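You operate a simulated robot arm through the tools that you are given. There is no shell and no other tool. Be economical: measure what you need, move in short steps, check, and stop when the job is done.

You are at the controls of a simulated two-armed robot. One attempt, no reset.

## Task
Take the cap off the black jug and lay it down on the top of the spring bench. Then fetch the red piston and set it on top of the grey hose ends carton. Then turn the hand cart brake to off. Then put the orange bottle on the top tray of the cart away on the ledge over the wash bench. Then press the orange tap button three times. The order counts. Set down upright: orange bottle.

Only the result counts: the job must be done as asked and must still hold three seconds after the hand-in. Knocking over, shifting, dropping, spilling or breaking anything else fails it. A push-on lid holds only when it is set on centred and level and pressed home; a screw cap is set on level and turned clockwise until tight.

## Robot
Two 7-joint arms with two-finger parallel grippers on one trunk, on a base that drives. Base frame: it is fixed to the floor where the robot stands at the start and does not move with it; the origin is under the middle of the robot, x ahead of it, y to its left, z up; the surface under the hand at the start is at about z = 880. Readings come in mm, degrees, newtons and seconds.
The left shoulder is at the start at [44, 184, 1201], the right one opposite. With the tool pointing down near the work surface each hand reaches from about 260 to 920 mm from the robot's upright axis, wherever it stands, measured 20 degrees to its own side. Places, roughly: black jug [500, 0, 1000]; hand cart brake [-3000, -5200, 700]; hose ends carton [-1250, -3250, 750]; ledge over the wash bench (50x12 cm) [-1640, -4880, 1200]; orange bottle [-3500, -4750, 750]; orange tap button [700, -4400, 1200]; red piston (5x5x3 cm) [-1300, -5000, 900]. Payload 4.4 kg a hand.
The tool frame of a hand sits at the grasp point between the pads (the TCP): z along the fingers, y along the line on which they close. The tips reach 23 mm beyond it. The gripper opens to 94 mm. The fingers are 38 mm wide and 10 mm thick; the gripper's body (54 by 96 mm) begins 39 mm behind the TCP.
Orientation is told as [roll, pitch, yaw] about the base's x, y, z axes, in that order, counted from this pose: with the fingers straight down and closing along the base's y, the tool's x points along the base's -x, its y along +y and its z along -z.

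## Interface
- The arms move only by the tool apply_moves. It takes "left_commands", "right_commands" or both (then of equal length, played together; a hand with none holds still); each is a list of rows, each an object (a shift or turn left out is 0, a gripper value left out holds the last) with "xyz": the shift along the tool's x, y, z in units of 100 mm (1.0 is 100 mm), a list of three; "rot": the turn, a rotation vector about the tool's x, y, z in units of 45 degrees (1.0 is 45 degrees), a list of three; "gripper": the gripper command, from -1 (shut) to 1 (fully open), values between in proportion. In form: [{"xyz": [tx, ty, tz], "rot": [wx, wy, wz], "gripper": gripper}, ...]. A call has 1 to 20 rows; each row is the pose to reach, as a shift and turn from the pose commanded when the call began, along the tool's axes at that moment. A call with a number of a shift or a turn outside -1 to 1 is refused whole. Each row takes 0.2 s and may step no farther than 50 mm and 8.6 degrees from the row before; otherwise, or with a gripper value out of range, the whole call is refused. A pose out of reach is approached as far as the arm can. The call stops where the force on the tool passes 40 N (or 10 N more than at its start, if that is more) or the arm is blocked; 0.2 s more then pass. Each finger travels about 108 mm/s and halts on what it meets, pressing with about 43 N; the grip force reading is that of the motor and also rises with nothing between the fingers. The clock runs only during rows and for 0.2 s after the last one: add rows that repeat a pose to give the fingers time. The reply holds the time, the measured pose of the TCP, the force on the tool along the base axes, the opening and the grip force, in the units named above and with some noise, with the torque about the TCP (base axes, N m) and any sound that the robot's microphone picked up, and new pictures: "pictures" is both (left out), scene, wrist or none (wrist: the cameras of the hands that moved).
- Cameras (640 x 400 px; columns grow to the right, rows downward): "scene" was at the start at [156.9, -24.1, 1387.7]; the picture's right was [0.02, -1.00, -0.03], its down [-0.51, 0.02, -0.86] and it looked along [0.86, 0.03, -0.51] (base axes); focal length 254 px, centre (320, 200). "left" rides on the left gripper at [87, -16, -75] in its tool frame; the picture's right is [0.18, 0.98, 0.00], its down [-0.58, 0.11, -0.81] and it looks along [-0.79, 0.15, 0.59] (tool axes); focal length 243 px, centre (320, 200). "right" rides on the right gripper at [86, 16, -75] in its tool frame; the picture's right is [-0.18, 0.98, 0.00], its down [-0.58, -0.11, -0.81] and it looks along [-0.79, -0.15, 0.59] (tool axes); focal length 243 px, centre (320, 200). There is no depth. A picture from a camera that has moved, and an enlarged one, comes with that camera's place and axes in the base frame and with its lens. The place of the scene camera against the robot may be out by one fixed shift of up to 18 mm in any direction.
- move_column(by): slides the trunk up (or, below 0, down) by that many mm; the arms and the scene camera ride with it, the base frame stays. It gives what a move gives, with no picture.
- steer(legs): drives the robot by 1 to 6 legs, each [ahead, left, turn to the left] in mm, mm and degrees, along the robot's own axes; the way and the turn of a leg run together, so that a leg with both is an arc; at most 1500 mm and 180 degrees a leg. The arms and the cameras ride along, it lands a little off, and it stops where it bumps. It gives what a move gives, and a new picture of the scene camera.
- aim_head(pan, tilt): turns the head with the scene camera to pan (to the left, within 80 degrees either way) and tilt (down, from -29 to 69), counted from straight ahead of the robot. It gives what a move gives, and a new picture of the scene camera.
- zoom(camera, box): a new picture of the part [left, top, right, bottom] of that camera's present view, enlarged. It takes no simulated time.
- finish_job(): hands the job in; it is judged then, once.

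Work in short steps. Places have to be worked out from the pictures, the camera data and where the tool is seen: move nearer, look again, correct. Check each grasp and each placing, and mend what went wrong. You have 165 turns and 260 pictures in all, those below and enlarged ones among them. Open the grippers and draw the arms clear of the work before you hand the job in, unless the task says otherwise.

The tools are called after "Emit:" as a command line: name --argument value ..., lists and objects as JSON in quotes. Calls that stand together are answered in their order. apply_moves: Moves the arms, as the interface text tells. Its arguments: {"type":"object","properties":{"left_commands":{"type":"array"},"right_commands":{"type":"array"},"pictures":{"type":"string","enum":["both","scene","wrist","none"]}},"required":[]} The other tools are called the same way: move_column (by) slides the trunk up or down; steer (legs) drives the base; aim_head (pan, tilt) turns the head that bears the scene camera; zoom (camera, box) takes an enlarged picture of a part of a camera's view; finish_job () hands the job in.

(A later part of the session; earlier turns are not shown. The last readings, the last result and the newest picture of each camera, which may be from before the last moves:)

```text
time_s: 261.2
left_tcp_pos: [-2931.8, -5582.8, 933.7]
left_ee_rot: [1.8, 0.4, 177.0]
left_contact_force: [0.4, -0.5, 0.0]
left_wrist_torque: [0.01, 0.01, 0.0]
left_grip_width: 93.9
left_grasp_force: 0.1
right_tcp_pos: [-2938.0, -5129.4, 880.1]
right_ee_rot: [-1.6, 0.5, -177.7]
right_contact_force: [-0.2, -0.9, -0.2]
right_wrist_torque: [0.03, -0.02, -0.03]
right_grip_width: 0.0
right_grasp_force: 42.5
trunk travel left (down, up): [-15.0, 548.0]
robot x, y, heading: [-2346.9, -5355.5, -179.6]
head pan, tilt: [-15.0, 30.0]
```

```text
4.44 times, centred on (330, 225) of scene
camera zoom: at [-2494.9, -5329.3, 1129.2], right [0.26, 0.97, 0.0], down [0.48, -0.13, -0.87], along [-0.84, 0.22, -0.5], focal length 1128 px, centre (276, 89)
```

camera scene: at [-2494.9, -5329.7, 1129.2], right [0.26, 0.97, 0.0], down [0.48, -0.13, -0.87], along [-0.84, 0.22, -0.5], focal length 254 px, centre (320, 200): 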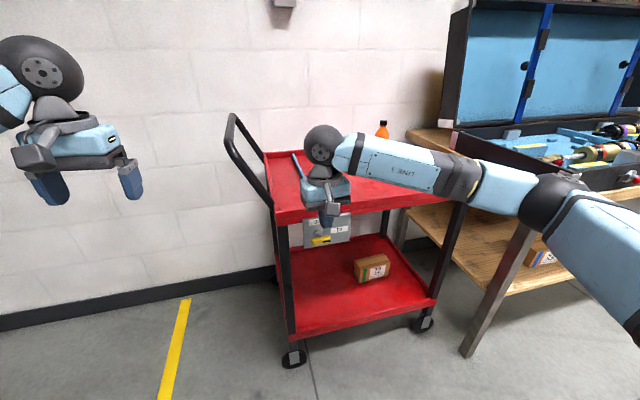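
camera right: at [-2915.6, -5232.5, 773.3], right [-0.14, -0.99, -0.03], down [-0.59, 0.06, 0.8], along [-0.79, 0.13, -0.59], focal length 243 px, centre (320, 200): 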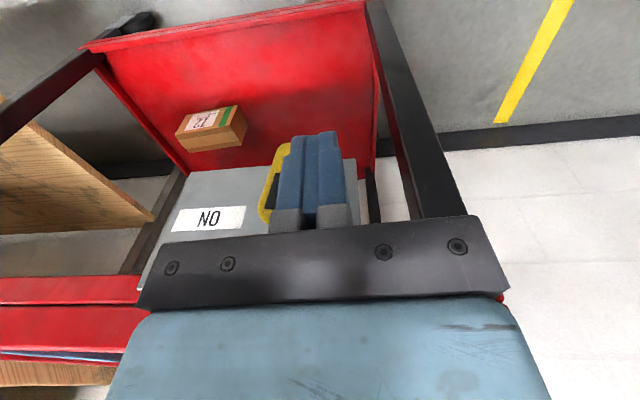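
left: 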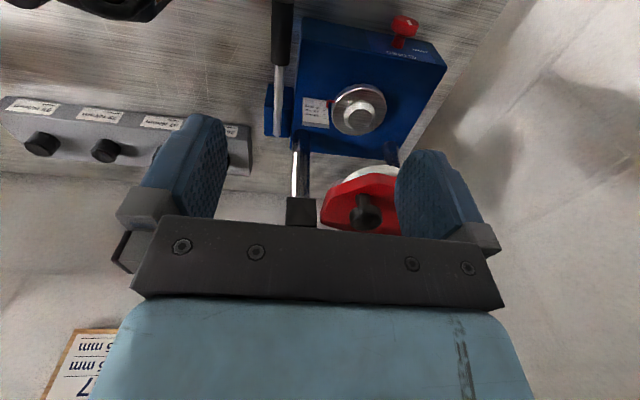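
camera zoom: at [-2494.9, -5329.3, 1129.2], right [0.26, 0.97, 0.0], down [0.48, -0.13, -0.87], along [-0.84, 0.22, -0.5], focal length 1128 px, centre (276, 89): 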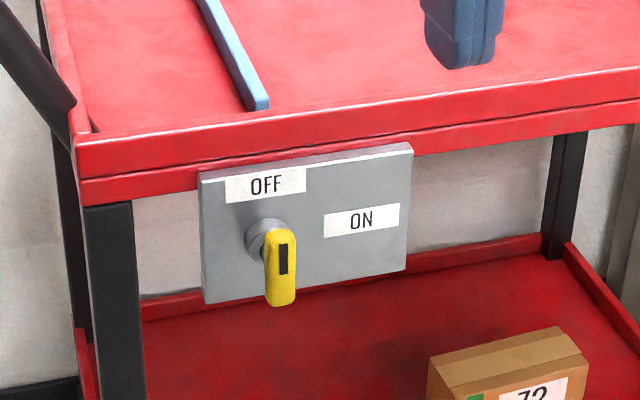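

The brake is at OFF with the bar upright. Next the bottle: I'm raising the column, strafing right and moving up to the cart.

Emit:
move_column --by 260

Emit:
steer --legs '[[0, -315, 0], [230, 0, 0]]'

Emit:
aim_head --pan -15 --tilt 40

```text
time_s: 263.9
left_tcp_pos: [-2932.5, -5582.2, 1194.3]
left_ee_rot: [1.8, 0.5, 177.0]
left_contact_force: [-0.6, -0.5, 0.2]
left_wrist_torque: [0.0, 0.0, 0.01]
left_grip_width: 93.8
left_grasp_force: 0.2
right_tcp_pos: [-2937.9, -5130.4, 1138.9]
right_ee_rot: [-1.7, 0.4, -177.7]
right_contact_force: [0.0, -0.8, 0.3]
right_wrist_torque: [-0.01, -0.01, -0.02]
right_grip_width: 0.0
right_grasp_force: 42.2
trunk travel left (down, up): [-275.0, 288.0]
robot x, y, heading: [-2348.0, -5357.7, -180.0]
head pan, tilt: [-15.0, 30.0]
```

```text
time_s: 268.6
left_tcp_pos: [-3161.5, -5259.7, 1193.3]
left_ee_rot: [1.7, 0.4, 177.4]
left_contact_force: [0.2, -0.2, 0.3]
left_wrist_torque: [-0.03, 0.01, -0.01]
left_grip_width: 94.0
left_grasp_force: 0.1
right_tcp_pos: [-3168.6, -4805.0, 1139.1]
right_ee_rot: [-1.6, 0.4, -177.4]
right_contact_force: [0.2, 0.0, -0.6]
right_wrist_torque: [-0.02, 0.0, -0.01]
right_grip_width: 0.0
right_grasp_force: 42.5
trunk travel left (down, up): [-275.0, 288.0]
robot x, y, heading: [-2577.4, -5031.3, -179.6]
head pan, tilt: [-15.0, 30.0]
camera scene: at [-2724.3, -5003.5, 1389.2], right [0.25, 0.97, 0.0], down [0.48, -0.13, -0.87], along [-0.84, 0.22, -0.5], focal length 254 px, centre (320, 200)
```

scene: 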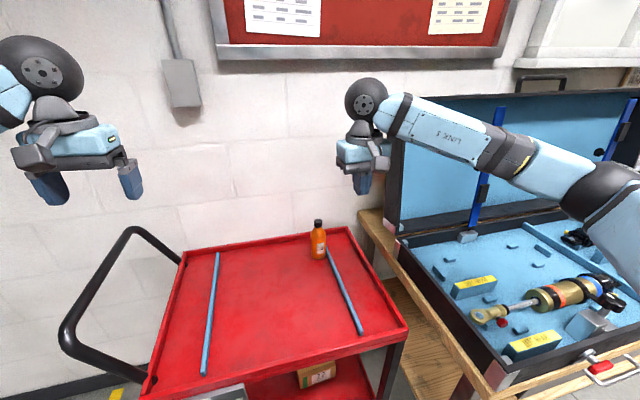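

```text
time_s: 269.4
left_tcp_pos: [-3161.5, -5259.3, 1193.7]
left_ee_rot: [1.7, 0.4, 177.2]
left_contact_force: [-0.1, 0.7, -0.2]
left_wrist_torque: [-0.01, 0.0, -0.02]
left_grip_width: 94.1
left_grasp_force: 0.0
right_tcp_pos: [-3167.8, -4804.7, 1139.9]
right_ee_rot: [-1.6, 0.5, -177.4]
right_contact_force: [0.1, -0.4, 0.5]
right_wrist_torque: [-0.01, 0.01, -0.01]
right_grip_width: 0.1
right_grasp_force: 42.6
trunk travel left (down, up): [-275.0, 288.0]
robot x, y, heading: [-2573.3, -5029.6, -179.6]
head pan, tilt: [-15.0, 40.0]
camera scene: at [-2718.6, -5004.8, 1373.9], right [0.25, 0.97, 0.0], down [0.62, -0.16, -0.77], along [-0.74, 0.19, -0.64], focal length 254 px, centre (320, 200)
```

scene: 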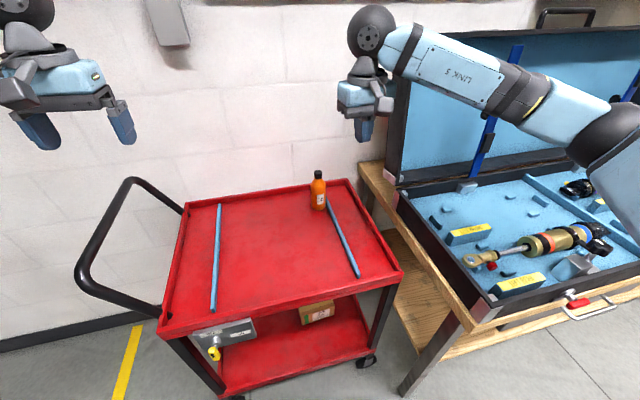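

The bottle is near [-3405, -4836] and about 150 mm tall. I'm bringing the right hand near for a closer look.

Emit:
apply_moves --right_commands '[{"xyz": [-0.4, 0.1, 0], "gripper": 0.8}, {"xyz": [-0.8, 0.2, 0]}, {"xyz": [-1.0, 0.3, 0.2]}, {"xyz": [-1.0, 0.3, 0.5]}]' --pictures "wrist"

Emit:
apply_moves --right_commands '[{"xyz": [-0.4, 0, 0.2]}, {"xyz": [-0.7, 0, 0.4]}, {"xyz": [-0.7, 0, 0.5]}]' --pictures "wrist"

```text
time_s: 270.4
left_tcp_pos: [-3160.6, -5257.3, 1194.1]
left_ee_rot: [1.9, 0.4, 177.3]
left_contact_force: [0.6, -0.4, -0.4]
left_wrist_torque: [-0.01, 0.02, 0.01]
left_grip_width: 94.0
left_grasp_force: 0.0
right_tcp_pos: [-3264.4, -4837.9, 1087.5]
right_ee_rot: [-1.5, 0.5, -177.3]
right_contact_force: [0.0, -0.5, 0.1]
right_wrist_torque: [0.01, -0.01, 0.02]
right_grip_width: 84.8
right_grasp_force: 0.1
trunk travel left (down, up): [-275.0, 288.0]
robot x, y, heading: [-2577.3, -5027.7, -179.6]
head pan, tilt: [-15.0, 40.0]
camera right: at [-3178.0, -4853.1, 1161.8], right [-0.14, -0.99, -0.03], down [-0.59, 0.06, 0.8], along [-0.79, 0.13, -0.59], focal length 243 px, centre (320, 200)
```

right: 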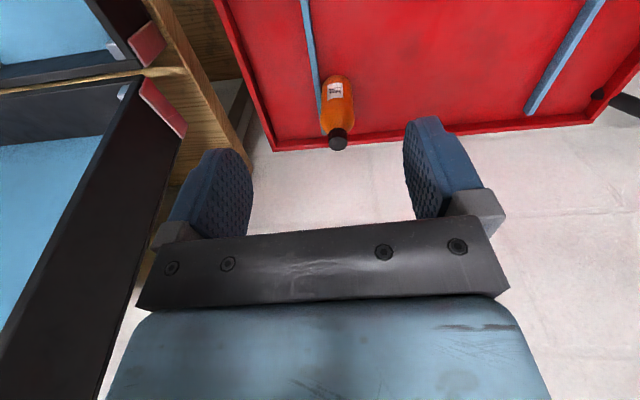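

```text
time_s: 271.2
left_tcp_pos: [-3161.1, -5258.0, 1193.5]
left_ee_rot: [1.8, 0.4, 177.3]
left_contact_force: [-0.2, 0.2, -0.2]
left_wrist_torque: [-0.04, 0.02, 0.0]
left_grip_width: 94.1
left_grasp_force: 0.0
right_tcp_pos: [-3336.2, -4838.2, 1039.2]
right_ee_rot: [-1.6, 0.5, -177.5]
right_contact_force: [0.7, 0.0, 0.4]
right_wrist_torque: [0.01, 0.02, -0.01]
right_grip_width: 84.5
right_grasp_force: 0.1
trunk travel left (down, up): [-275.0, 288.0]
robot x, y, heading: [-2576.3, -5028.2, -179.7]
head pan, tilt: [-15.0, 40.0]
camera right: at [-3249.4, -4853.9, 1112.9], right [-0.14, -0.99, -0.03], down [-0.59, 0.06, 0.8], along [-0.79, 0.13, -0.59], focal length 243 px, centre (320, 200)
```

right: 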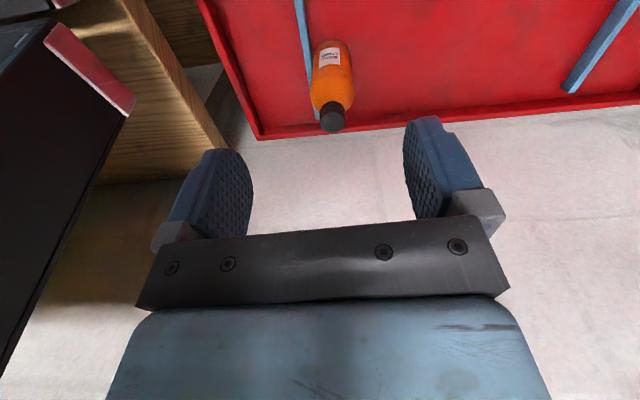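

Emit:
zoom --camera "right" --box '[280, 20, 400, 140]'

Emit:
zoom --camera "scene" --box '[280, 150, 360, 220]'

```text
3.33 times, centred on (340, 80) of right
camera zoom: at [-3249.4, -4853.9, 1112.9], right [-0.14, -0.99, -0.03], down [-0.59, 0.06, 0.8], along [-0.79, 0.13, -0.59], focal length 809 px, centre (253, 600)
```

zoom: 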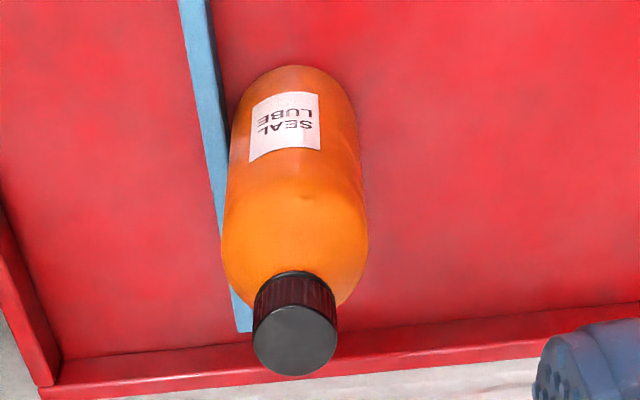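

```text
5.71 times, centred on (320, 185) of scene
camera zoom: at [-2718.5, -5004.3, 1373.9], right [0.25, 0.97, 0.0], down [0.62, -0.16, -0.77], along [-0.74, 0.19, -0.64], focal length 1451 px, centre (320, 286)
```

zoom: 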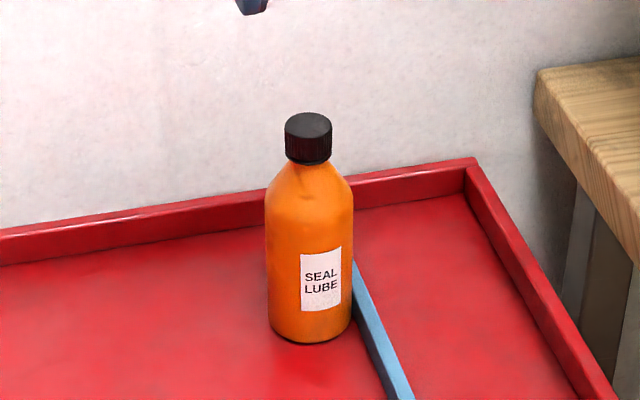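

I'll grip the bottle by its cap (about 29 mm wide, z 860–886). I'm moving above it.

Emit:
apply_moves --right_commands '[{"xyz": [-0.35, 0, 0.2], "gripper": 0.3}, {"xyz": [-0.7, 0, 0.5]}, {"xyz": [-0.76, 0, 0.9]}, {"xyz": [-0.76, 0, 1.0]}, {"xyz": [-0.76, 0, 1.0]}]' --pictures "wrist"

Emit:
zoom --camera "scene" --box '[270, 130, 370, 220]'

```text
time_s: 272.4
left_tcp_pos: [-3160.2, -5259.0, 1193.2]
left_ee_rot: [1.7, 0.4, 177.3]
left_contact_force: [0.0, -0.7, -0.5]
left_wrist_torque: [-0.02, -0.03, -0.01]
left_grip_width: 94.0
left_grasp_force: 0.2
right_tcp_pos: [-3413.2, -4841.3, 938.3]
right_ee_rot: [-1.6, 0.4, -177.3]
right_contact_force: [0.3, 0.2, 0.4]
right_wrist_torque: [-0.02, 0.0, 0.01]
right_grip_width: 61.1
right_grasp_force: 0.2
trunk travel left (down, up): [-275.0, 288.0]
robot x, y, heading: [-2576.8, -5032.1, -179.9]
head pan, tilt: [-15.0, 40.0]
camera right: at [-3326.4, -4856.7, 1011.3], right [-0.14, -0.99, -0.03], down [-0.59, 0.06, 0.8], along [-0.79, 0.13, -0.59], focal length 243 px, centre (320, 200)
```

right: 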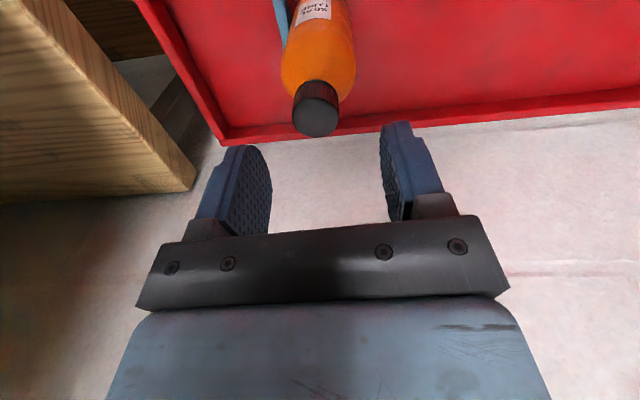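

```text
4.44 times, centred on (320, 175) of scene
camera zoom: at [-2718.8, -5004.8, 1373.9], right [0.25, 0.97, 0.0], down [0.62, -0.16, -0.77], along [-0.74, 0.19, -0.64], focal length 1128 px, centre (320, 311)
```

zoom: 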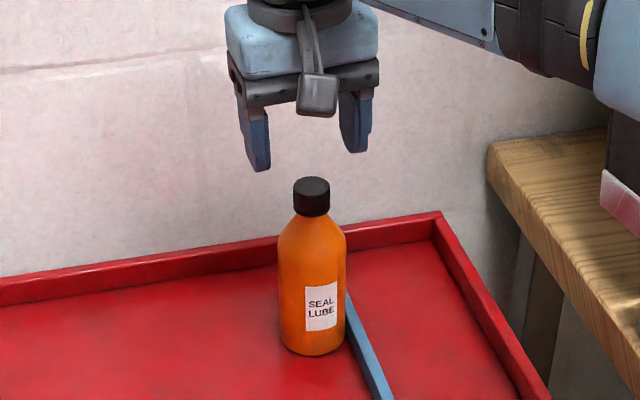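

Emit:
apply_moves --right_commands '[{"xyz": [0.02, -0.03, 0.2]}, {"xyz": [0.02, -0.03, 0.4]}, {"xyz": [0.02, -0.03, 0.54]}, {"xyz": [0.02, -0.03, 0.54]}]' --pictures "wrist"

Emit:
zoom --camera "scene" --box '[270, 130, 370, 220]'

```text
time_s: 273.4
left_tcp_pos: [-3159.5, -5258.7, 1193.8]
left_ee_rot: [1.7, 0.5, 177.2]
left_contact_force: [-0.3, 0.4, -1.0]
left_wrist_torque: [0.01, 0.03, 0.02]
left_grip_width: 94.2
left_grasp_force: 0.1
right_tcp_pos: [-3409.0, -4836.2, 882.4]
right_ee_rot: [-1.6, 0.6, -177.4]
right_contact_force: [-0.2, 0.1, 0.5]
right_wrist_torque: [0.03, 0.02, 0.0]
right_grip_width: 61.0
right_grasp_force: 0.1
trunk travel left (down, up): [-275.0, 288.0]
robot x, y, heading: [-2576.5, -5030.1, -179.8]
head pan, tilt: [-15.0, 40.0]
camera right: at [-3323.0, -4852.6, 956.5], right [-0.14, -0.99, -0.03], down [-0.59, 0.06, 0.8], along [-0.79, 0.13, -0.59], focal length 243 px, centre (320, 200)
```

right: 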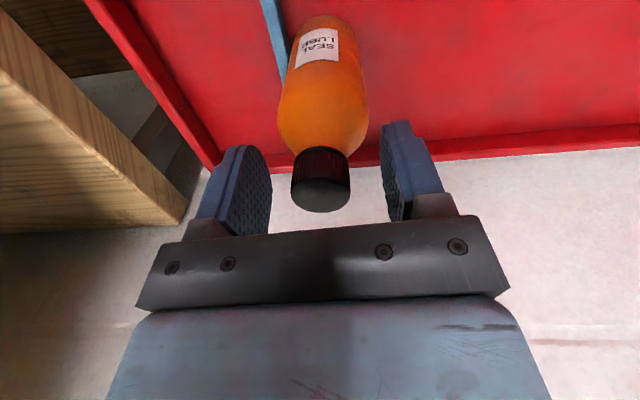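

```text
4.44 times, centred on (320, 175) of scene
camera zoom: at [-2718.6, -5004.9, 1373.9], right [0.25, 0.97, 0.0], down [0.62, -0.16, -0.77], along [-0.74, 0.19, -0.64], focal length 1128 px, centre (320, 311)
```

zoom: 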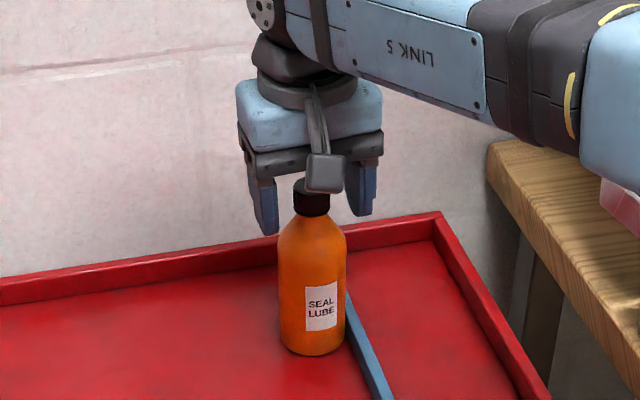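

The cap is centred between the pads. I'm closing and lifting.

Emit:
apply_moves --right_commands '[{"xyz": [0, 0, 0.01], "gripper": -1}, {"xyz": [0, 0, 0.01], "gripper": -1}, {"xyz": [0, 0, 0.01], "gripper": -1}, {"xyz": [0, 0, -0.05]}, {"xyz": [0, 0, -0.2]}, {"xyz": [0, 0, -0.5]}, {"xyz": [0, 0, -0.95]}]' --pictures "both"

```text
time_s: 275.0
left_tcp_pos: [-3160.0, -5259.1, 1194.4]
left_ee_rot: [1.7, 0.4, 177.3]
left_contact_force: [0.5, -1.0, -0.5]
left_wrist_torque: [-0.03, 0.03, -0.01]
left_grip_width: 93.9
left_grasp_force: 0.0
right_tcp_pos: [-3408.0, -4835.7, 979.3]
right_ee_rot: [-1.7, 0.6, -177.5]
right_contact_force: [1.0, -0.4, -2.2]
right_wrist_torque: [-0.01, 0.01, 0.0]
right_grip_width: 27.3
right_grasp_force: 43.8
trunk travel left (down, up): [-275.0, 288.0]
robot x, y, heading: [-2576.0, -5030.0, -179.5]
head pan, tilt: [-15.0, 40.0]
camera scene: at [-2717.6, -5005.0, 1374.0], right [0.25, 0.97, 0.0], down [0.62, -0.16, -0.77], along [-0.74, 0.19, -0.64], focal length 254 px, centre (320, 200)
camera right: at [-3320.7, -4853.2, 1052.1], right [-0.14, -0.99, -0.03], down [-0.59, 0.06, 0.8], along [-0.79, 0.13, -0.59], focal length 243 px, centre (320, 200)
```

scene: 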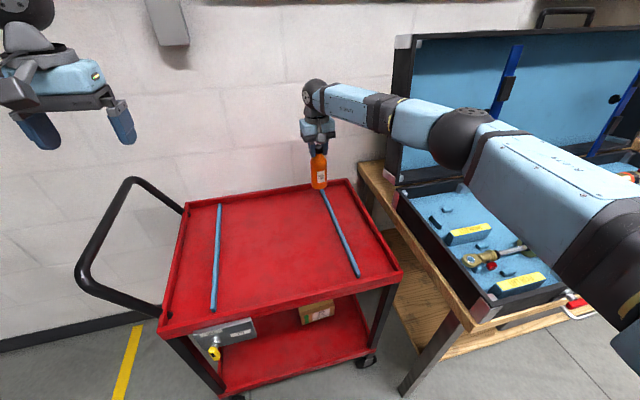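
right: 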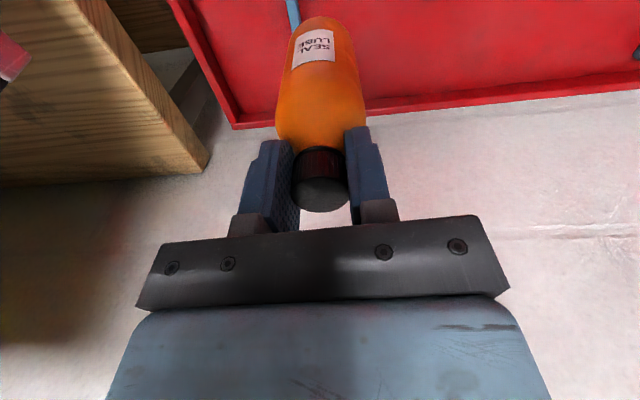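

The bottle is held upright. I'm retracting and raising the hand, then backing away from the cart and going to the gap.

Emit:
apply_moves --right_commands '[{"xyz": [0.3, 0, -0.3]}, {"xyz": [0.6, 0, -0.6]}, {"xyz": [0.9, 0, -0.9]}, {"xyz": [1.0, 0, -1.0]}]' --pictures "none"

Emit:
steer --legs '[[-330, 0, 0], [0, 955, -0.3]]'

```text
time_s: 276.0
left_tcp_pos: [-3160.7, -5258.6, 1193.0]
left_ee_rot: [1.8, 0.5, 177.4]
left_contact_force: [0.6, 0.3, -0.4]
left_wrist_torque: [-0.01, -0.02, -0.05]
left_grip_width: 94.0
left_grasp_force: 0.1
right_tcp_pos: [-3308.7, -4839.3, 1080.6]
right_ee_rot: [-1.7, 0.6, -177.4]
right_contact_force: [1.3, 0.2, -2.4]
right_wrist_torque: [0.01, 0.06, -0.03]
right_grip_width: 26.9
right_grasp_force: 42.8
trunk travel left (down, up): [-275.0, 288.0]
robot x, y, heading: [-2580.2, -5028.5, -179.3]
head pan, tilt: [-15.0, 40.0]
```

```text
time_s: 286.4
left_tcp_pos: [-2819.8, -6218.3, 1193.5]
left_ee_rot: [1.7, 0.3, 178.0]
left_contact_force: [-0.7, 0.3, -0.2]
left_wrist_torque: [0.0, 0.0, 0.0]
left_grip_width: 93.9
left_grasp_force: 0.1
right_tcp_pos: [-2973.6, -5798.8, 1081.4]
right_ee_rot: [-1.6, 0.6, -176.8]
right_contact_force: [-0.2, -0.3, -2.6]
right_wrist_torque: [0.0, -0.02, 0.02]
right_grip_width: 26.8
right_grasp_force: 43.1
trunk travel left (down, up): [-275.0, 288.0]
robot x, y, heading: [-2237.5, -5977.9, -179.2]
head pan, tilt: [-15.0, 40.0]
camera scene: at [-2380.5, -5958.0, 1373.8], right [0.24, 0.97, 0.0], down [0.62, -0.15, -0.77], along [-0.74, 0.18, -0.64], focal length 254 px, centre (320, 200)
```

scene: 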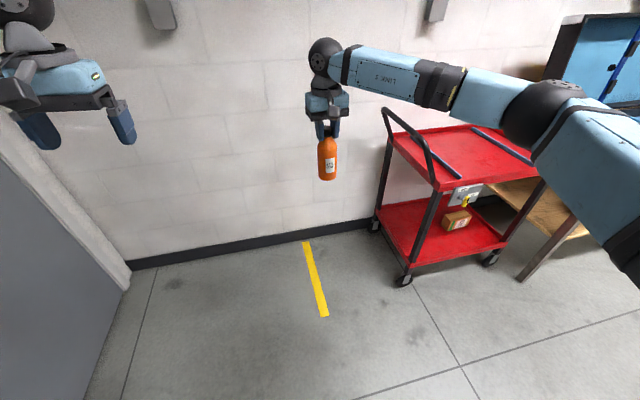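

I'm stretching both arms forward to the same narrow pose used before.

Emit:
apply_moves --left_commands '[{"xyz": [-0.35, -0.2, 0]}, {"xyz": [-0.7, -0.4, 0]}, {"xyz": [-1.0, -0.7, 0]}, {"xyz": [-1.0, -1.0, 0]}]' --right_commands '[{"xyz": [-0.2, 0.25, -0.2]}, {"xyz": [-0.4, 0.5, -0.4]}, {"xyz": [-0.6, 0.75, -0.6]}, {"xyz": [-0.6, 1.0, -0.8]}]' --pictures "none"

Emit:
apply_moves --left_commands '[{"xyz": [-0.4, 0, 0]}, {"xyz": [-0.8, 0, 0]}, {"xyz": [-0.95, 0, 0]}]' --pictures "none"

Emit:
steer --legs '[[0, 0, -0.8], [-550, 0, 0]]'

```text
time_s: 287.4
left_tcp_pos: [-2915.4, -6113.8, 1191.2]
left_ee_rot: [1.8, 0.4, 178.1]
left_contact_force: [-0.2, 0.0, 0.6]
left_wrist_torque: [0.03, 0.0, 0.0]
left_grip_width: 94.0
left_grasp_force: 0.1
right_tcp_pos: [-3030.5, -5901.8, 1154.9]
right_ee_rot: [-1.6, 0.5, -176.8]
right_contact_force: [1.4, 0.0, -1.1]
right_wrist_torque: [-0.01, 0.0, 0.01]
right_grip_width: 27.2
right_grasp_force: 43.4
trunk travel left (down, up): [-275.0, 288.0]
robot x, y, heading: [-2234.3, -5983.8, -178.8]
head pan, tilt: [-15.0, 40.0]
```

```text
time_s: 288.2
left_tcp_pos: [-3012.7, -6109.1, 1190.2]
left_ee_rot: [1.8, 0.4, 178.0]
left_contact_force: [0.3, -0.1, 0.2]
left_wrist_torque: [0.01, 0.03, -0.04]
left_grip_width: 94.0
left_grasp_force: 0.1
right_tcp_pos: [-3032.1, -5900.1, 1155.3]
right_ee_rot: [-1.5, 0.5, -176.7]
right_contact_force: [0.2, -0.6, -1.5]
right_wrist_torque: [0.02, 0.01, 0.01]
right_grip_width: 27.1
right_grasp_force: 43.1
trunk travel left (down, up): [-275.0, 288.0]
robot x, y, heading: [-2236.3, -5981.2, -178.9]
head pan, tilt: [-15.0, 40.0]
```

```text
time_s: 291.7
left_tcp_pos: [-2469.6, -6101.9, 1191.1]
left_ee_rot: [1.7, 0.5, 177.8]
left_contact_force: [-0.8, 0.7, -0.6]
left_wrist_torque: [-0.03, 0.03, 0.02]
left_grip_width: 94.0
left_grasp_force: 0.1
right_tcp_pos: [-2487.6, -5891.6, 1154.7]
right_ee_rot: [-1.6, 0.6, -177.1]
right_contact_force: [0.2, -0.1, -1.8]
right_wrist_torque: [-0.01, -0.01, -0.01]
right_grip_width: 26.8
right_grasp_force: 43.1
trunk travel left (down, up): [-275.0, 288.0]
robot x, y, heading: [-1695.9, -5975.6, -179.2]
head pan, tilt: [-15.0, 40.0]
camera scene: at [-1836.0, -5952.5, 1373.8], right [0.25, 0.97, 0.0], down [0.62, -0.16, -0.77], along [-0.74, 0.19, -0.64], focal length 254 px, centre (320, 200)
```

scene: 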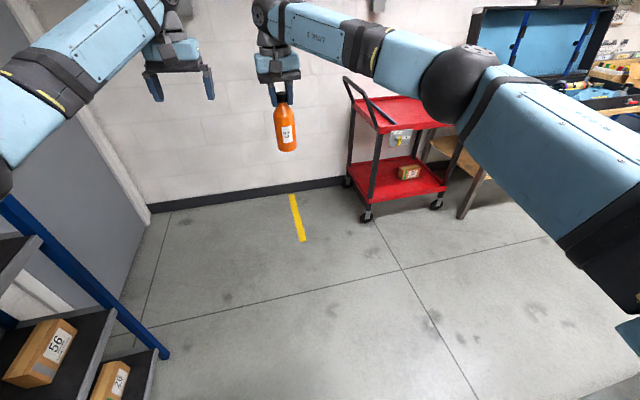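

On track. I'm continuing backward through the gap at y about -5988.

Emit:
steer --legs '[[0, 12, -0.6], [-700, 0, 0], [-650, 0, 0]]'

```text
time_s: 299.2
left_tcp_pos: [-1118.4, -6105.6, 1190.2]
left_ee_rot: [1.7, 0.5, 176.7]
left_contact_force: [-0.1, -0.1, -0.5]
left_wrist_torque: [-0.01, 0.03, -0.05]
left_grip_width: 94.1
left_grasp_force: 0.1
right_tcp_pos: [-1133.4, -5897.3, 1154.2]
right_ee_rot: [-1.6, 0.6, -178.1]
right_contact_force: [0.2, -0.2, -2.1]
right_wrist_torque: [0.01, -0.04, -0.05]
right_grip_width: 26.8
right_grasp_force: 43.2
trunk travel left (down, up): [-275.0, 288.0]
robot x, y, heading: [-341.8, -5997.4, 179.9]
head pan, tilt: [-15.0, 40.0]
camera scene: at [-483.2, -5968.7, 1373.8], right [0.26, 0.96, 0.0], down [0.62, -0.17, -0.77], along [-0.74, 0.2, -0.64], focal length 254 px, centre (320, 200)
```

scene: 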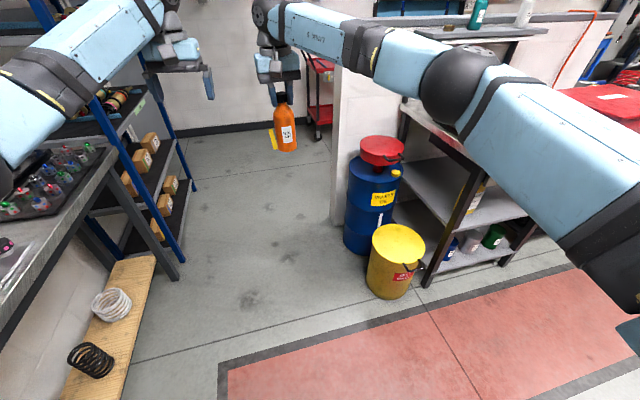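

Through, with nothing disturbed. I'm raising the column and strafing to the wash bench.

Emit:
move_column --by 220

Emit:
steer --legs '[[0, -1100, 0.1]]'

Emit:
aim_head --pan 0 --tilt 25

```text
time_s: 301.5
left_tcp_pos: [-1119.2, -6104.2, 1410.3]
left_ee_rot: [1.7, 0.5, 176.6]
left_contact_force: [0.2, -0.2, 0.4]
left_wrist_torque: [-0.02, 0.02, -0.05]
left_grip_width: 94.2
left_grasp_force: 0.1
right_tcp_pos: [-1133.2, -5896.0, 1373.4]
right_ee_rot: [-1.5, 0.6, -178.1]
right_contact_force: [0.4, 0.3, -1.0]
right_wrist_torque: [0.03, 0.02, 0.04]
right_grip_width: 26.7
right_grasp_force: 42.9
trunk travel left (down, up): [-495.0, 68.0]
robot x, y, heading: [-343.1, -5996.2, 179.7]
head pan, tilt: [-15.0, 40.0]
```

```text
time_s: 311.6
left_tcp_pos: [-1093.1, -4956.3, 1410.5]
left_ee_rot: [1.7, 0.5, 174.3]
left_contact_force: [0.2, -0.3, 0.5]
left_wrist_torque: [0.0, 0.03, 0.01]
left_grip_width: 93.9
left_grasp_force: 0.0
right_tcp_pos: [-1099.6, -4746.2, 1374.7]
right_ee_rot: [-1.6, 0.7, 179.4]
right_contact_force: [0.1, 0.6, -0.8]
right_wrist_torque: [0.03, 0.0, 0.0]
right_grip_width: 26.5
right_grasp_force: 43.5
trunk travel left (down, up): [-495.0, 68.0]
robot x, y, heading: [-313.5, -4878.8, 177.3]
head pan, tilt: [-15.0, 40.0]
camera scene: at [-452.8, -4845.8, 1593.8], right [0.3, 0.95, 0.0], down [0.61, -0.2, -0.77], along [-0.73, 0.23, -0.64], focal length 254 px, centre (320, 200)
```

scene: 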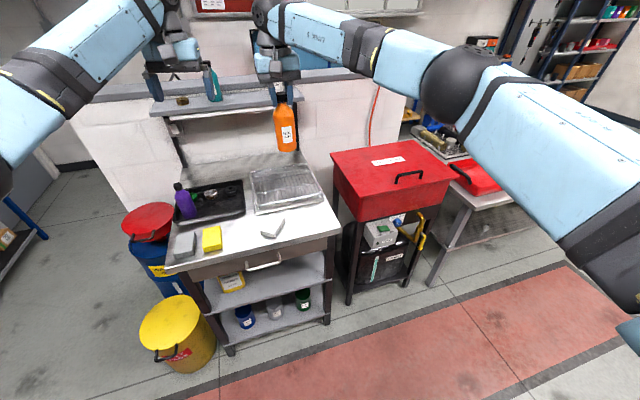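

```text
time_s: 312.4
left_tcp_pos: [-1093.3, -4955.3, 1410.8]
left_ee_rot: [1.7, 0.5, 174.3]
left_contact_force: [0.5, 0.5, 0.1]
left_wrist_torque: [0.01, -0.01, -0.04]
left_grip_width: 93.9
left_grasp_force: 0.0
right_tcp_pos: [-1098.5, -4747.9, 1375.4]
right_ee_rot: [-1.6, 0.6, 179.4]
right_contact_force: [-0.2, -0.7, -2.5]
right_wrist_torque: [-0.01, 0.01, 0.0]
right_grip_width: 26.5
right_grasp_force: 42.8
trunk travel left (down, up): [-495.0, 68.0]
robot x, y, heading: [-310.4, -4881.1, 177.4]
head pan, tilt: [0.0, 25.0]
camera scene: at [-463.8, -4867.0, 1617.1], right [0.05, 1.0, 0.0], down [0.42, -0.02, -0.91], along [-0.9, 0.04, -0.42], focal length 254 px, centre (320, 200)
```

scene: 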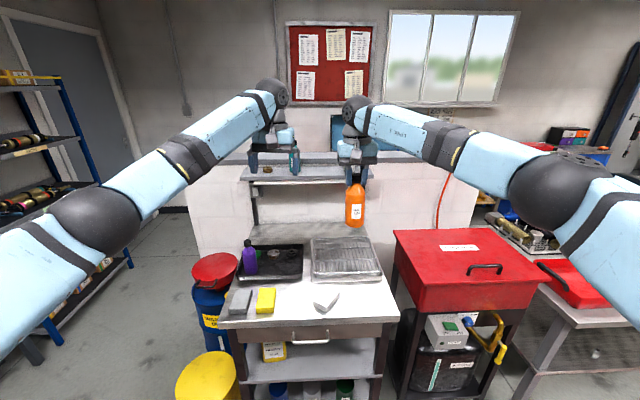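

I'm pulling the left hand back out of the way, squaring up and moving forward 250 mm.

Emit:
apply_moves --left_commands '[{"xyz": [0.35, 0.25, 0]}, {"xyz": [0.7, 0.5, 0]}, {"xyz": [1.0, 0.8, 0]}, {"xyz": [1.0, 1.0, 0]}]' --pictures "none"

Emit:
apply_moves --left_commands '[{"xyz": [0.4, 0.2, 0]}, {"xyz": [0.8, 0.4, 0]}, {"xyz": [1.0, 0.6, 0]}]' --pictures "none"

Emit:
steer --legs '[[0, 0, 2.6], [250, 0, 0]]'

Emit:
zoom --camera "scene" --box '[200, 60, 440, 210]'

```text
time_s: 313.4
left_tcp_pos: [-1007.3, -5066.4, 1414.7]
left_ee_rot: [1.7, 0.6, 174.3]
left_contact_force: [-0.2, 0.5, 0.3]
left_wrist_torque: [0.01, 0.02, 0.03]
left_grip_width: 94.0
left_grasp_force: 0.0
right_tcp_pos: [-1099.5, -4746.5, 1374.2]
right_ee_rot: [-1.6, 0.6, 179.5]
right_contact_force: [-0.4, 0.6, -1.6]
right_wrist_torque: [0.0, 0.02, 0.01]
right_grip_width: 26.6
right_grasp_force: 42.5
trunk travel left (down, up): [-495.0, 68.0]
robot x, y, heading: [-307.4, -4879.9, 177.3]
head pan, tilt: [0.0, 25.0]
```

```text
time_s: 314.2
left_tcp_pos: [-909.9, -5132.9, 1417.5]
left_ee_rot: [1.8, 0.6, 174.2]
left_contact_force: [-0.8, 0.8, 0.0]
left_wrist_torque: [0.02, 0.02, -0.02]
left_grip_width: 93.9
left_grasp_force: 0.0
right_tcp_pos: [-1099.1, -4746.2, 1375.8]
right_ee_rot: [-1.7, 0.6, 179.5]
right_contact_force: [0.5, -0.2, -2.2]
right_wrist_torque: [-0.02, 0.01, 0.03]
right_grip_width: 26.9
right_grasp_force: 42.9
trunk travel left (down, up): [-495.0, 68.0]
robot x, y, heading: [-309.3, -4880.9, 177.5]
head pan, tilt: [0.0, 25.0]
```

```text
time_s: 316.4
left_tcp_pos: [-1141.6, -5165.0, 1418.8]
left_ee_rot: [1.7, 0.4, 177.2]
left_contact_force: [0.2, 0.0, -0.5]
left_wrist_torque: [0.02, 0.02, 0.02]
left_grip_width: 93.6
left_grasp_force: 0.1
right_tcp_pos: [-1349.6, -4789.1, 1376.0]
right_ee_rot: [-1.6, 0.5, -177.5]
right_contact_force: [0.6, -0.2, -1.8]
right_wrist_torque: [-0.03, 0.02, 0.01]
right_grip_width: 26.7
right_grasp_force: 43.5
trunk travel left (down, up): [-495.0, 68.0]
robot x, y, heading: [-559.9, -4879.5, -179.8]
head pan, tilt: [0.0, 25.0]
camera scene: at [-709.6, -4876.3, 1617.4], right [-0.01, 1.0, 0.0], down [0.42, 0.0, -0.91], along [-0.91, -0.01, -0.42], focal length 254 px, centre (320, 200)
```

scene: 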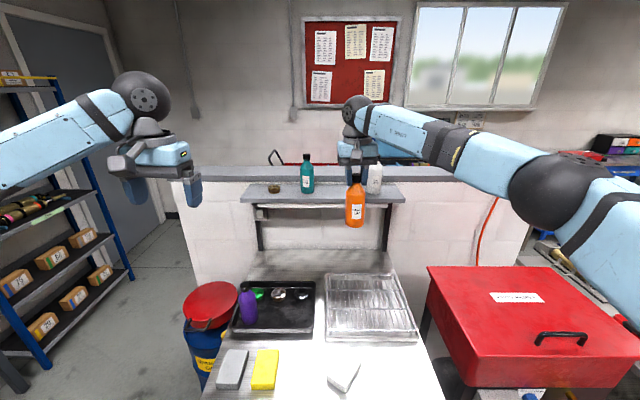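

```text
2.67 times, centred on (320, 135) of scene
camera zoom: at [-709.6, -4876.3, 1617.4], right [-0.01, 1.0, 0.0], down [0.42, 0.0, -0.91], along [-0.91, -0.01, -0.42], focal length 677 px, centre (320, 373)
```

zoom: 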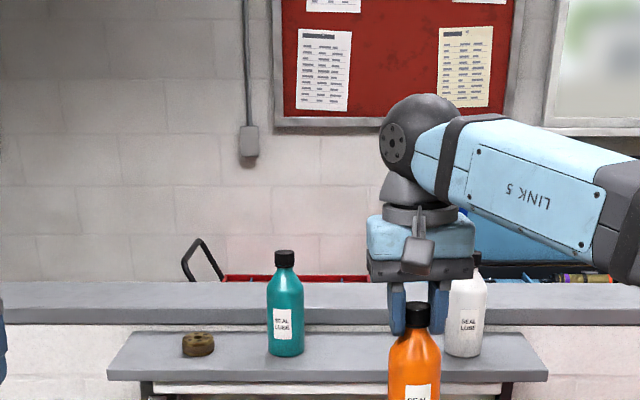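

The ledge's front edge is near x -1595, z about 1205, with a clear gap between the teal and white bottles at y about -4790. I'm raising the column fully and moving close to the bench.

Emit:
move_column --by 65

Emit:
steer --legs '[[110, 60, 0], [55, 0, 0]]'

Emit:
aim_head --pan -5 --tilt 30

Emit:
zoom --camera "right" --box '[0, 0, 640, 400]'

```text
time_s: 317.4
left_tcp_pos: [-1143.8, -5165.6, 1481.9]
left_ee_rot: [1.7, 0.4, 177.2]
left_contact_force: [-0.6, -0.3, 0.0]
left_wrist_torque: [-0.03, -0.02, 0.0]
left_grip_width: 94.1
left_grasp_force: 0.1
right_tcp_pos: [-1352.1, -4788.6, 1440.5]
right_ee_rot: [-1.6, 0.5, -177.5]
right_contact_force: [-0.4, -1.0, -1.7]
right_wrist_torque: [0.04, -0.02, 0.02]
right_grip_width: 26.9
right_grasp_force: 42.6
trunk travel left (down, up): [-560.0, 3.0]
robot x, y, heading: [-558.3, -4881.2, -179.7]
head pan, tilt: [0.0, 25.0]
```

```text
time_s: 319.2
left_tcp_pos: [-1301.4, -5227.7, 1489.3]
left_ee_rot: [1.8, 0.0, 177.4]
left_contact_force: [0.4, 0.1, 0.7]
left_wrist_torque: [0.0, 0.07, -0.02]
left_grip_width: 94.1
left_grasp_force: 0.1
right_tcp_pos: [-1509.7, -4851.9, 1447.5]
right_ee_rot: [-1.5, 0.0, -177.4]
right_contact_force: [1.3, 0.5, -2.0]
right_wrist_torque: [-0.03, 0.05, 0.03]
right_grip_width: 26.6
right_grasp_force: 42.4
trunk travel left (down, up): [-560.0, 3.0]
robot x, y, heading: [-726.7, -4939.5, -179.5]
head pan, tilt: [0.0, 25.0]
camera scene: at [-867.5, -4936.9, 1683.7], right [-0.01, 1.0, 0.0], down [0.42, 0.0, -0.91], along [-0.91, -0.01, -0.42], focal length 254 px, centre (320, 200)
```

scene: 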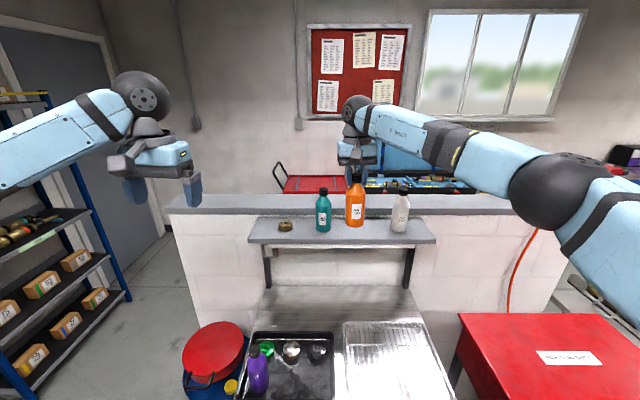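

```text
time_s: 319.9
left_tcp_pos: [-1307.3, -5227.5, 1482.9]
left_ee_rot: [1.6, 0.3, 177.3]
left_contact_force: [0.7, 0.1, 0.3]
left_wrist_torque: [0.04, 0.01, -0.01]
left_grip_width: 94.1
left_grasp_force: 0.1
right_tcp_pos: [-1517.1, -4851.1, 1442.3]
right_ee_rot: [-1.6, 0.5, -177.2]
right_contact_force: [0.3, -0.7, -1.7]
right_wrist_torque: [-0.01, -0.01, -0.01]
right_grip_width: 26.8
right_grasp_force: 43.0
trunk travel left (down, up): [-560.0, 3.0]
robot x, y, heading: [-725.4, -4941.4, -179.7]
head pan, tilt: [-5.0, 30.0]
camera scene: at [-874.0, -4929.7, 1674.5], right [0.08, 1.0, 0.0], down [0.5, -0.04, -0.87], along [-0.86, 0.07, -0.5], focal length 254 px, centre (320, 200)
```

scene: 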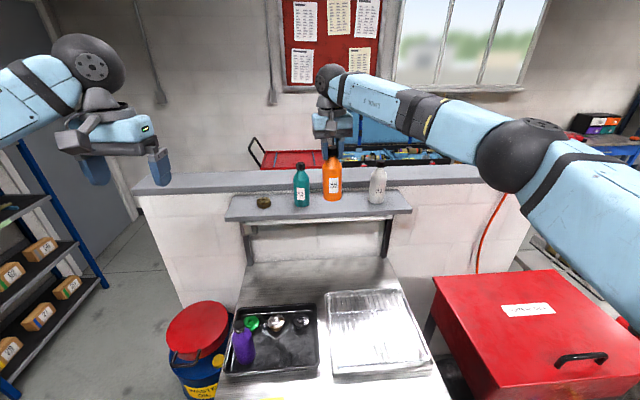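

```text
1.00 times, centred on (320, 200) of right (not enlarged: the box is as wide or as high as the picture)
camera zoom: at [-1430.6, -4866.8, 1516.0], right [-0.14, -0.99, -0.03], down [-0.59, 0.06, 0.81], along [-0.8, 0.13, -0.59], focal length 243 px, centre (320, 200)
```

zoom: 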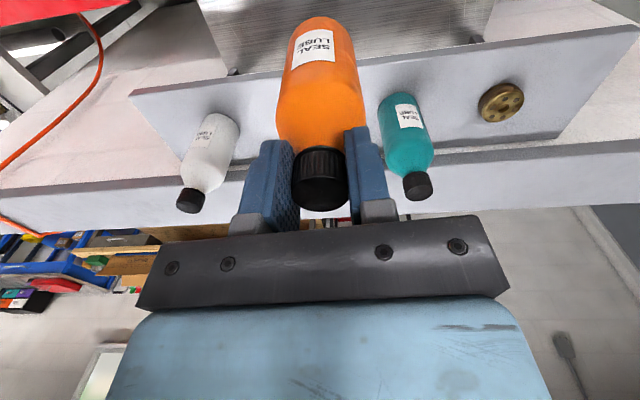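

The ledge spans x -1578 to -1732; the teal and white bottles stand at [-1640, -4936] and [-1640, -4676]. I'm moving the orange bottle toward [-1632, -4806], above the ledge.

Emit:
apply_moves --right_commands '[{"xyz": [-0.2, -0.2, 0.1]}, {"xyz": [-0.45, -0.4, 0.2]}, {"xyz": [-0.7, -0.4, 0.3]}, {"xyz": [-0.95, -0.4, 0.4]}, {"xyz": [-1.0, -0.4, 0.4]}]' --pictures "wrist"

```text
time_s: 321.1
left_tcp_pos: [-1310.7, -5227.1, 1482.8]
left_ee_rot: [1.8, 0.4, 177.3]
left_contact_force: [-1.6, 0.8, 0.2]
left_wrist_torque: [-0.02, -0.02, -0.03]
left_grip_width: 94.2
left_grasp_force: 0.1
right_tcp_pos: [-1577.4, -4807.2, 1401.0]
right_ee_rot: [-1.6, 0.4, -177.4]
right_contact_force: [0.3, -0.2, -2.2]
right_wrist_torque: [-0.02, 0.02, 0.0]
right_grip_width: 26.5
right_grasp_force: 43.0
right hand out of reach, approached as far as the arm can: row 3, 4, 5
trunk travel left (down, up): [-560.0, 3.0]
robot x, y, heading: [-723.6, -4941.9, -179.6]
head pan, tilt: [-5.0, 30.0]
camera right: at [-1491.9, -4822.6, 1474.6], right [-0.14, -0.99, -0.03], down [-0.59, 0.06, 0.8], along [-0.79, 0.13, -0.59], focal length 243 px, centre (320, 200)
```

right: 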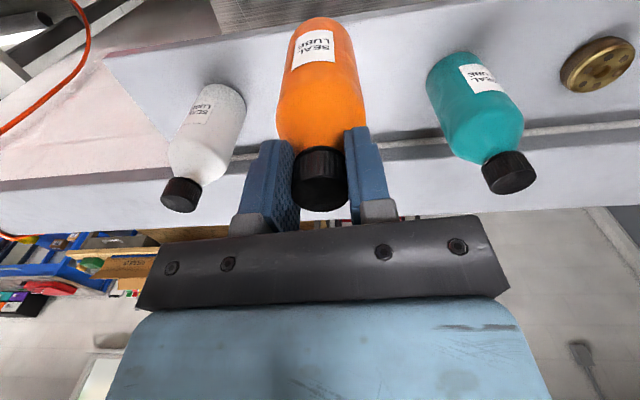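

The arm tops out at x -1577. A slight forward tilt of 6–7° gains reach, and the bottle will rock upright on release. I'm applying the tilt while still above the ledge.

Emit:
apply_moves --right_commands '[{"rot": [0, -0.08, 0]}, {"rot": [0, -0.15, 0]}, {"xyz": [0, 0, 0.15], "rot": [0, -0.15, 0]}, {"xyz": [0, 0, 0.25], "rot": [0, -0.15, 0]}, {"xyz": [0, 0, 0.25], "rot": [0, -0.15, 0]}]' --pictures "scene"

Emit:
zoom --camera "scene" --box '[220, 130, 420, 240]'

```text
time_s: 322.3
left_tcp_pos: [-1310.4, -5228.2, 1482.6]
left_ee_rot: [1.9, 0.4, 177.3]
left_contact_force: [-0.7, -0.4, 0.0]
left_wrist_torque: [0.0, 0.03, -0.03]
left_grip_width: 94.0
left_grasp_force: 0.1
right_tcp_pos: [-1578.3, -4805.0, 1375.3]
right_ee_rot: [-1.6, -6.2, -177.2]
right_contact_force: [0.1, 0.5, -1.0]
right_wrist_torque: [-0.01, -0.02, -0.01]
right_grip_width: 26.8
right_grasp_force: 42.8
trunk travel left (down, up): [-560.0, 3.0]
robot x, y, heading: [-727.4, -4939.0, -179.5]
head pan, tilt: [-5.0, 30.0]
camera scene: at [-875.9, -4929.5, 1674.3], right [0.08, 1.0, 0.0], down [0.5, -0.04, -0.87], along [-0.86, 0.07, -0.5], focal length 254 px, centre (320, 200)
```

scene: 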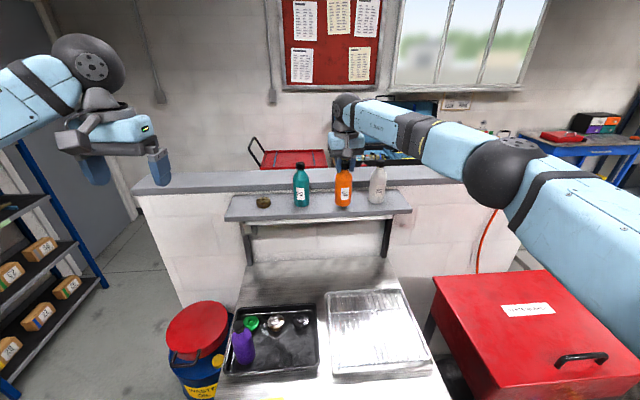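

```text
3.20 times, centred on (320, 185) of scene
camera zoom: at [-875.9, -4929.5, 1674.3], right [0.08, 1.0, 0.0], down [0.5, -0.04, -0.87], along [-0.86, 0.07, -0.5], focal length 812 px, centre (320, 248)
```

zoom: 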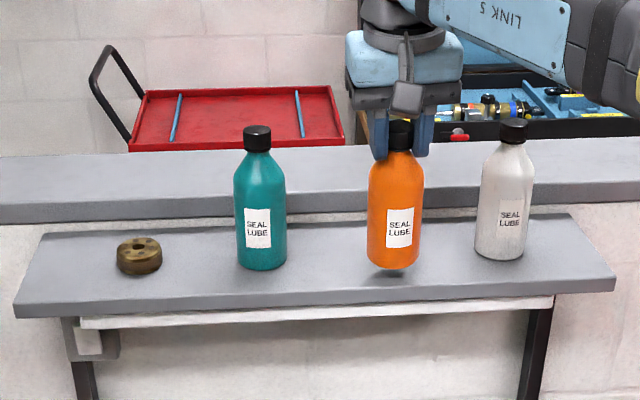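

Emit:
apply_moves --right_commands '[{"xyz": [-0.1, 0, 0.05]}, {"xyz": [-0.2, 0, 0.1]}, {"xyz": [-0.3, 0, 0.15]}, {"xyz": [-0.35, 0, 0.15]}]' --pictures "none"

Emit:
zoom --camera "scene" --box '[220, 130, 420, 240]'

```text
time_s: 323.3
left_tcp_pos: [-1310.1, -5228.1, 1484.0]
left_ee_rot: [1.7, 0.5, 177.4]
left_contact_force: [-0.9, 0.1, -1.0]
left_wrist_torque: [-0.03, -0.03, -0.01]
left_grip_width: 94.0
left_grasp_force: 0.0
right_tcp_pos: [-1600.0, -4806.4, 1368.2]
right_ee_rot: [-1.6, -6.4, -177.2]
right_contact_force: [0.0, 1.0, -1.8]
right_wrist_torque: [-0.02, -0.01, -0.01]
right_grip_width: 26.7
right_grasp_force: 43.5
right hand out of reach, approached as far as the arm can: row 3, 4
trunk travel left (down, up): [-560.0, 3.0]
robot x, y, heading: [-725.6, -4943.5, -179.7]
head pan, tilt: [-5.0, 30.0]
```

```text
3.20 times, centred on (320, 185) of scene
camera zoom: at [-876.5, -4929.2, 1674.2], right [0.08, 1.0, 0.0], down [0.5, -0.04, -0.87], along [-0.86, 0.07, -0.5], focal length 812 px, centre (320, 248)
```

zoom: 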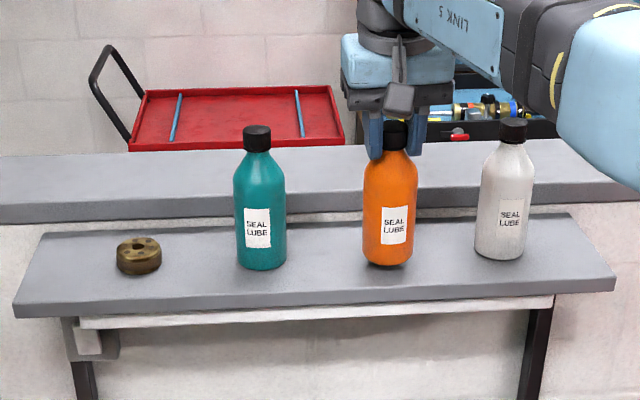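

The bottle base is now at about x -1616, within the ledge. I'm lowering slowly to contact.

Emit:
apply_moves --right_commands '[{"xyz": [0, 0, 0.06]}, {"xyz": [0, 0, 0.12]}, {"xyz": [0, 0, 0.15]}, {"xyz": [0, 0, 0.18]}, {"xyz": [0, 0, 0.2]}, {"xyz": [0, 0, 0.22]}]' --pictures "none"

Emit:
zoom --camera "scene" --box '[220, 130, 420, 240]'

```text
time_s: 324.7
left_tcp_pos: [-1305.4, -5229.2, 1485.7]
left_ee_rot: [1.8, 0.2, 177.3]
left_contact_force: [-0.2, 0.0, 0.1]
left_wrist_torque: [0.01, 0.01, 0.03]
left_grip_width: 94.2
left_grasp_force: 0.0
right_tcp_pos: [-1597.9, -4805.9, 1354.8]
right_ee_rot: [-1.7, -6.8, -177.2]
right_contact_force: [-6.8, 2.0, 33.5]
right_wrist_torque: [0.29, 1.05, 0.01]
right_grip_width: 27.0
right_grasp_force: 43.6
trunk travel left (down, up): [-560.0, 3.0]
robot x, y, heading: [-724.3, -4939.6, -179.6]
head pan, tilt: [-5.0, 30.0]
```

```text
3.20 times, centred on (320, 185) of scene
camera zoom: at [-870.6, -4931.3, 1675.3], right [0.08, 1.0, 0.0], down [0.49, -0.04, -0.87], along [-0.87, 0.07, -0.5], focal length 812 px, centre (320, 248)
```

zoom: 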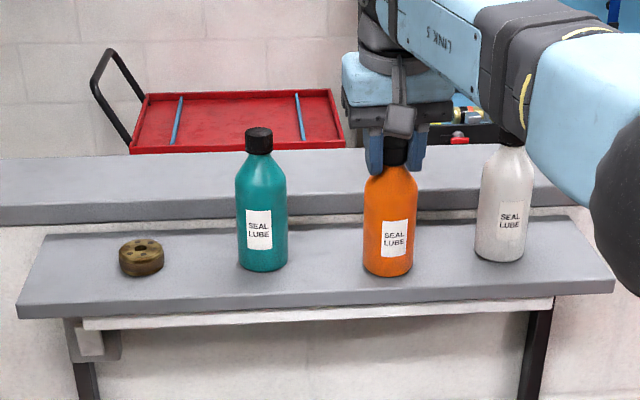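

Contact at 33 N, with the base well on the ledge. I'm easing up 2 mm, then opening.

Emit:
apply_moves --right_commands '[{"xyz": [0, 0, -0.015]}, {"xyz": [0, 0, -0.02], "gripper": -0.3}, {"xyz": [0, 0, -0.02], "gripper": -0.2}, {"xyz": [0, 0, -0.02], "gripper": 0.0}, {"xyz": [0, 0, -0.02], "gripper": 0.1}]' --pictures "none"

Emit:
zoom --camera "scene" --box '[220, 130, 420, 240]'

```text
time_s: 325.9
left_tcp_pos: [-1311.0, -5228.2, 1482.9]
left_ee_rot: [1.7, 0.4, 177.3]
left_contact_force: [-0.7, 0.6, -0.1]
left_wrist_torque: [-0.02, -0.03, 0.02]
left_grip_width: 94.4
left_grasp_force: 0.1
right_tcp_pos: [-1602.9, -4803.9, 1349.0]
right_ee_rot: [-1.5, -6.2, -177.3]
right_contact_force: [-0.3, 0.1, 0.8]
right_wrist_torque: [-0.02, -0.06, -0.01]
right_grip_width: 51.9
right_grasp_force: 0.0
trunk travel left (down, up): [-560.0, 3.0]
robot x, y, heading: [-722.8, -4939.9, -179.7]
head pan, tilt: [-5.0, 30.0]
```

```text
3.20 times, centred on (320, 185) of scene
camera zoom: at [-876.4, -4930.0, 1674.2], right [0.08, 1.0, 0.0], down [0.5, -0.04, -0.87], along [-0.86, 0.07, -0.5], focal length 812 px, centre (320, 248)
```

zoom: 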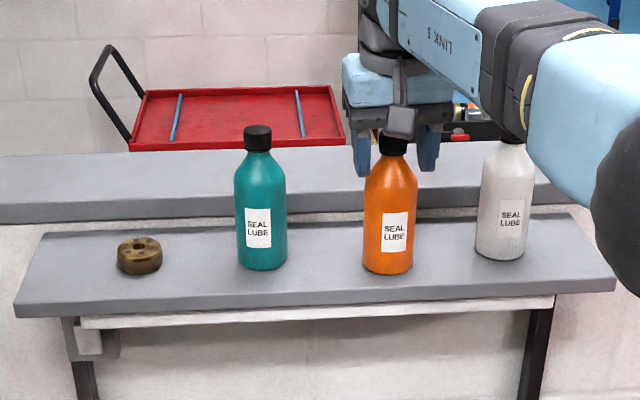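

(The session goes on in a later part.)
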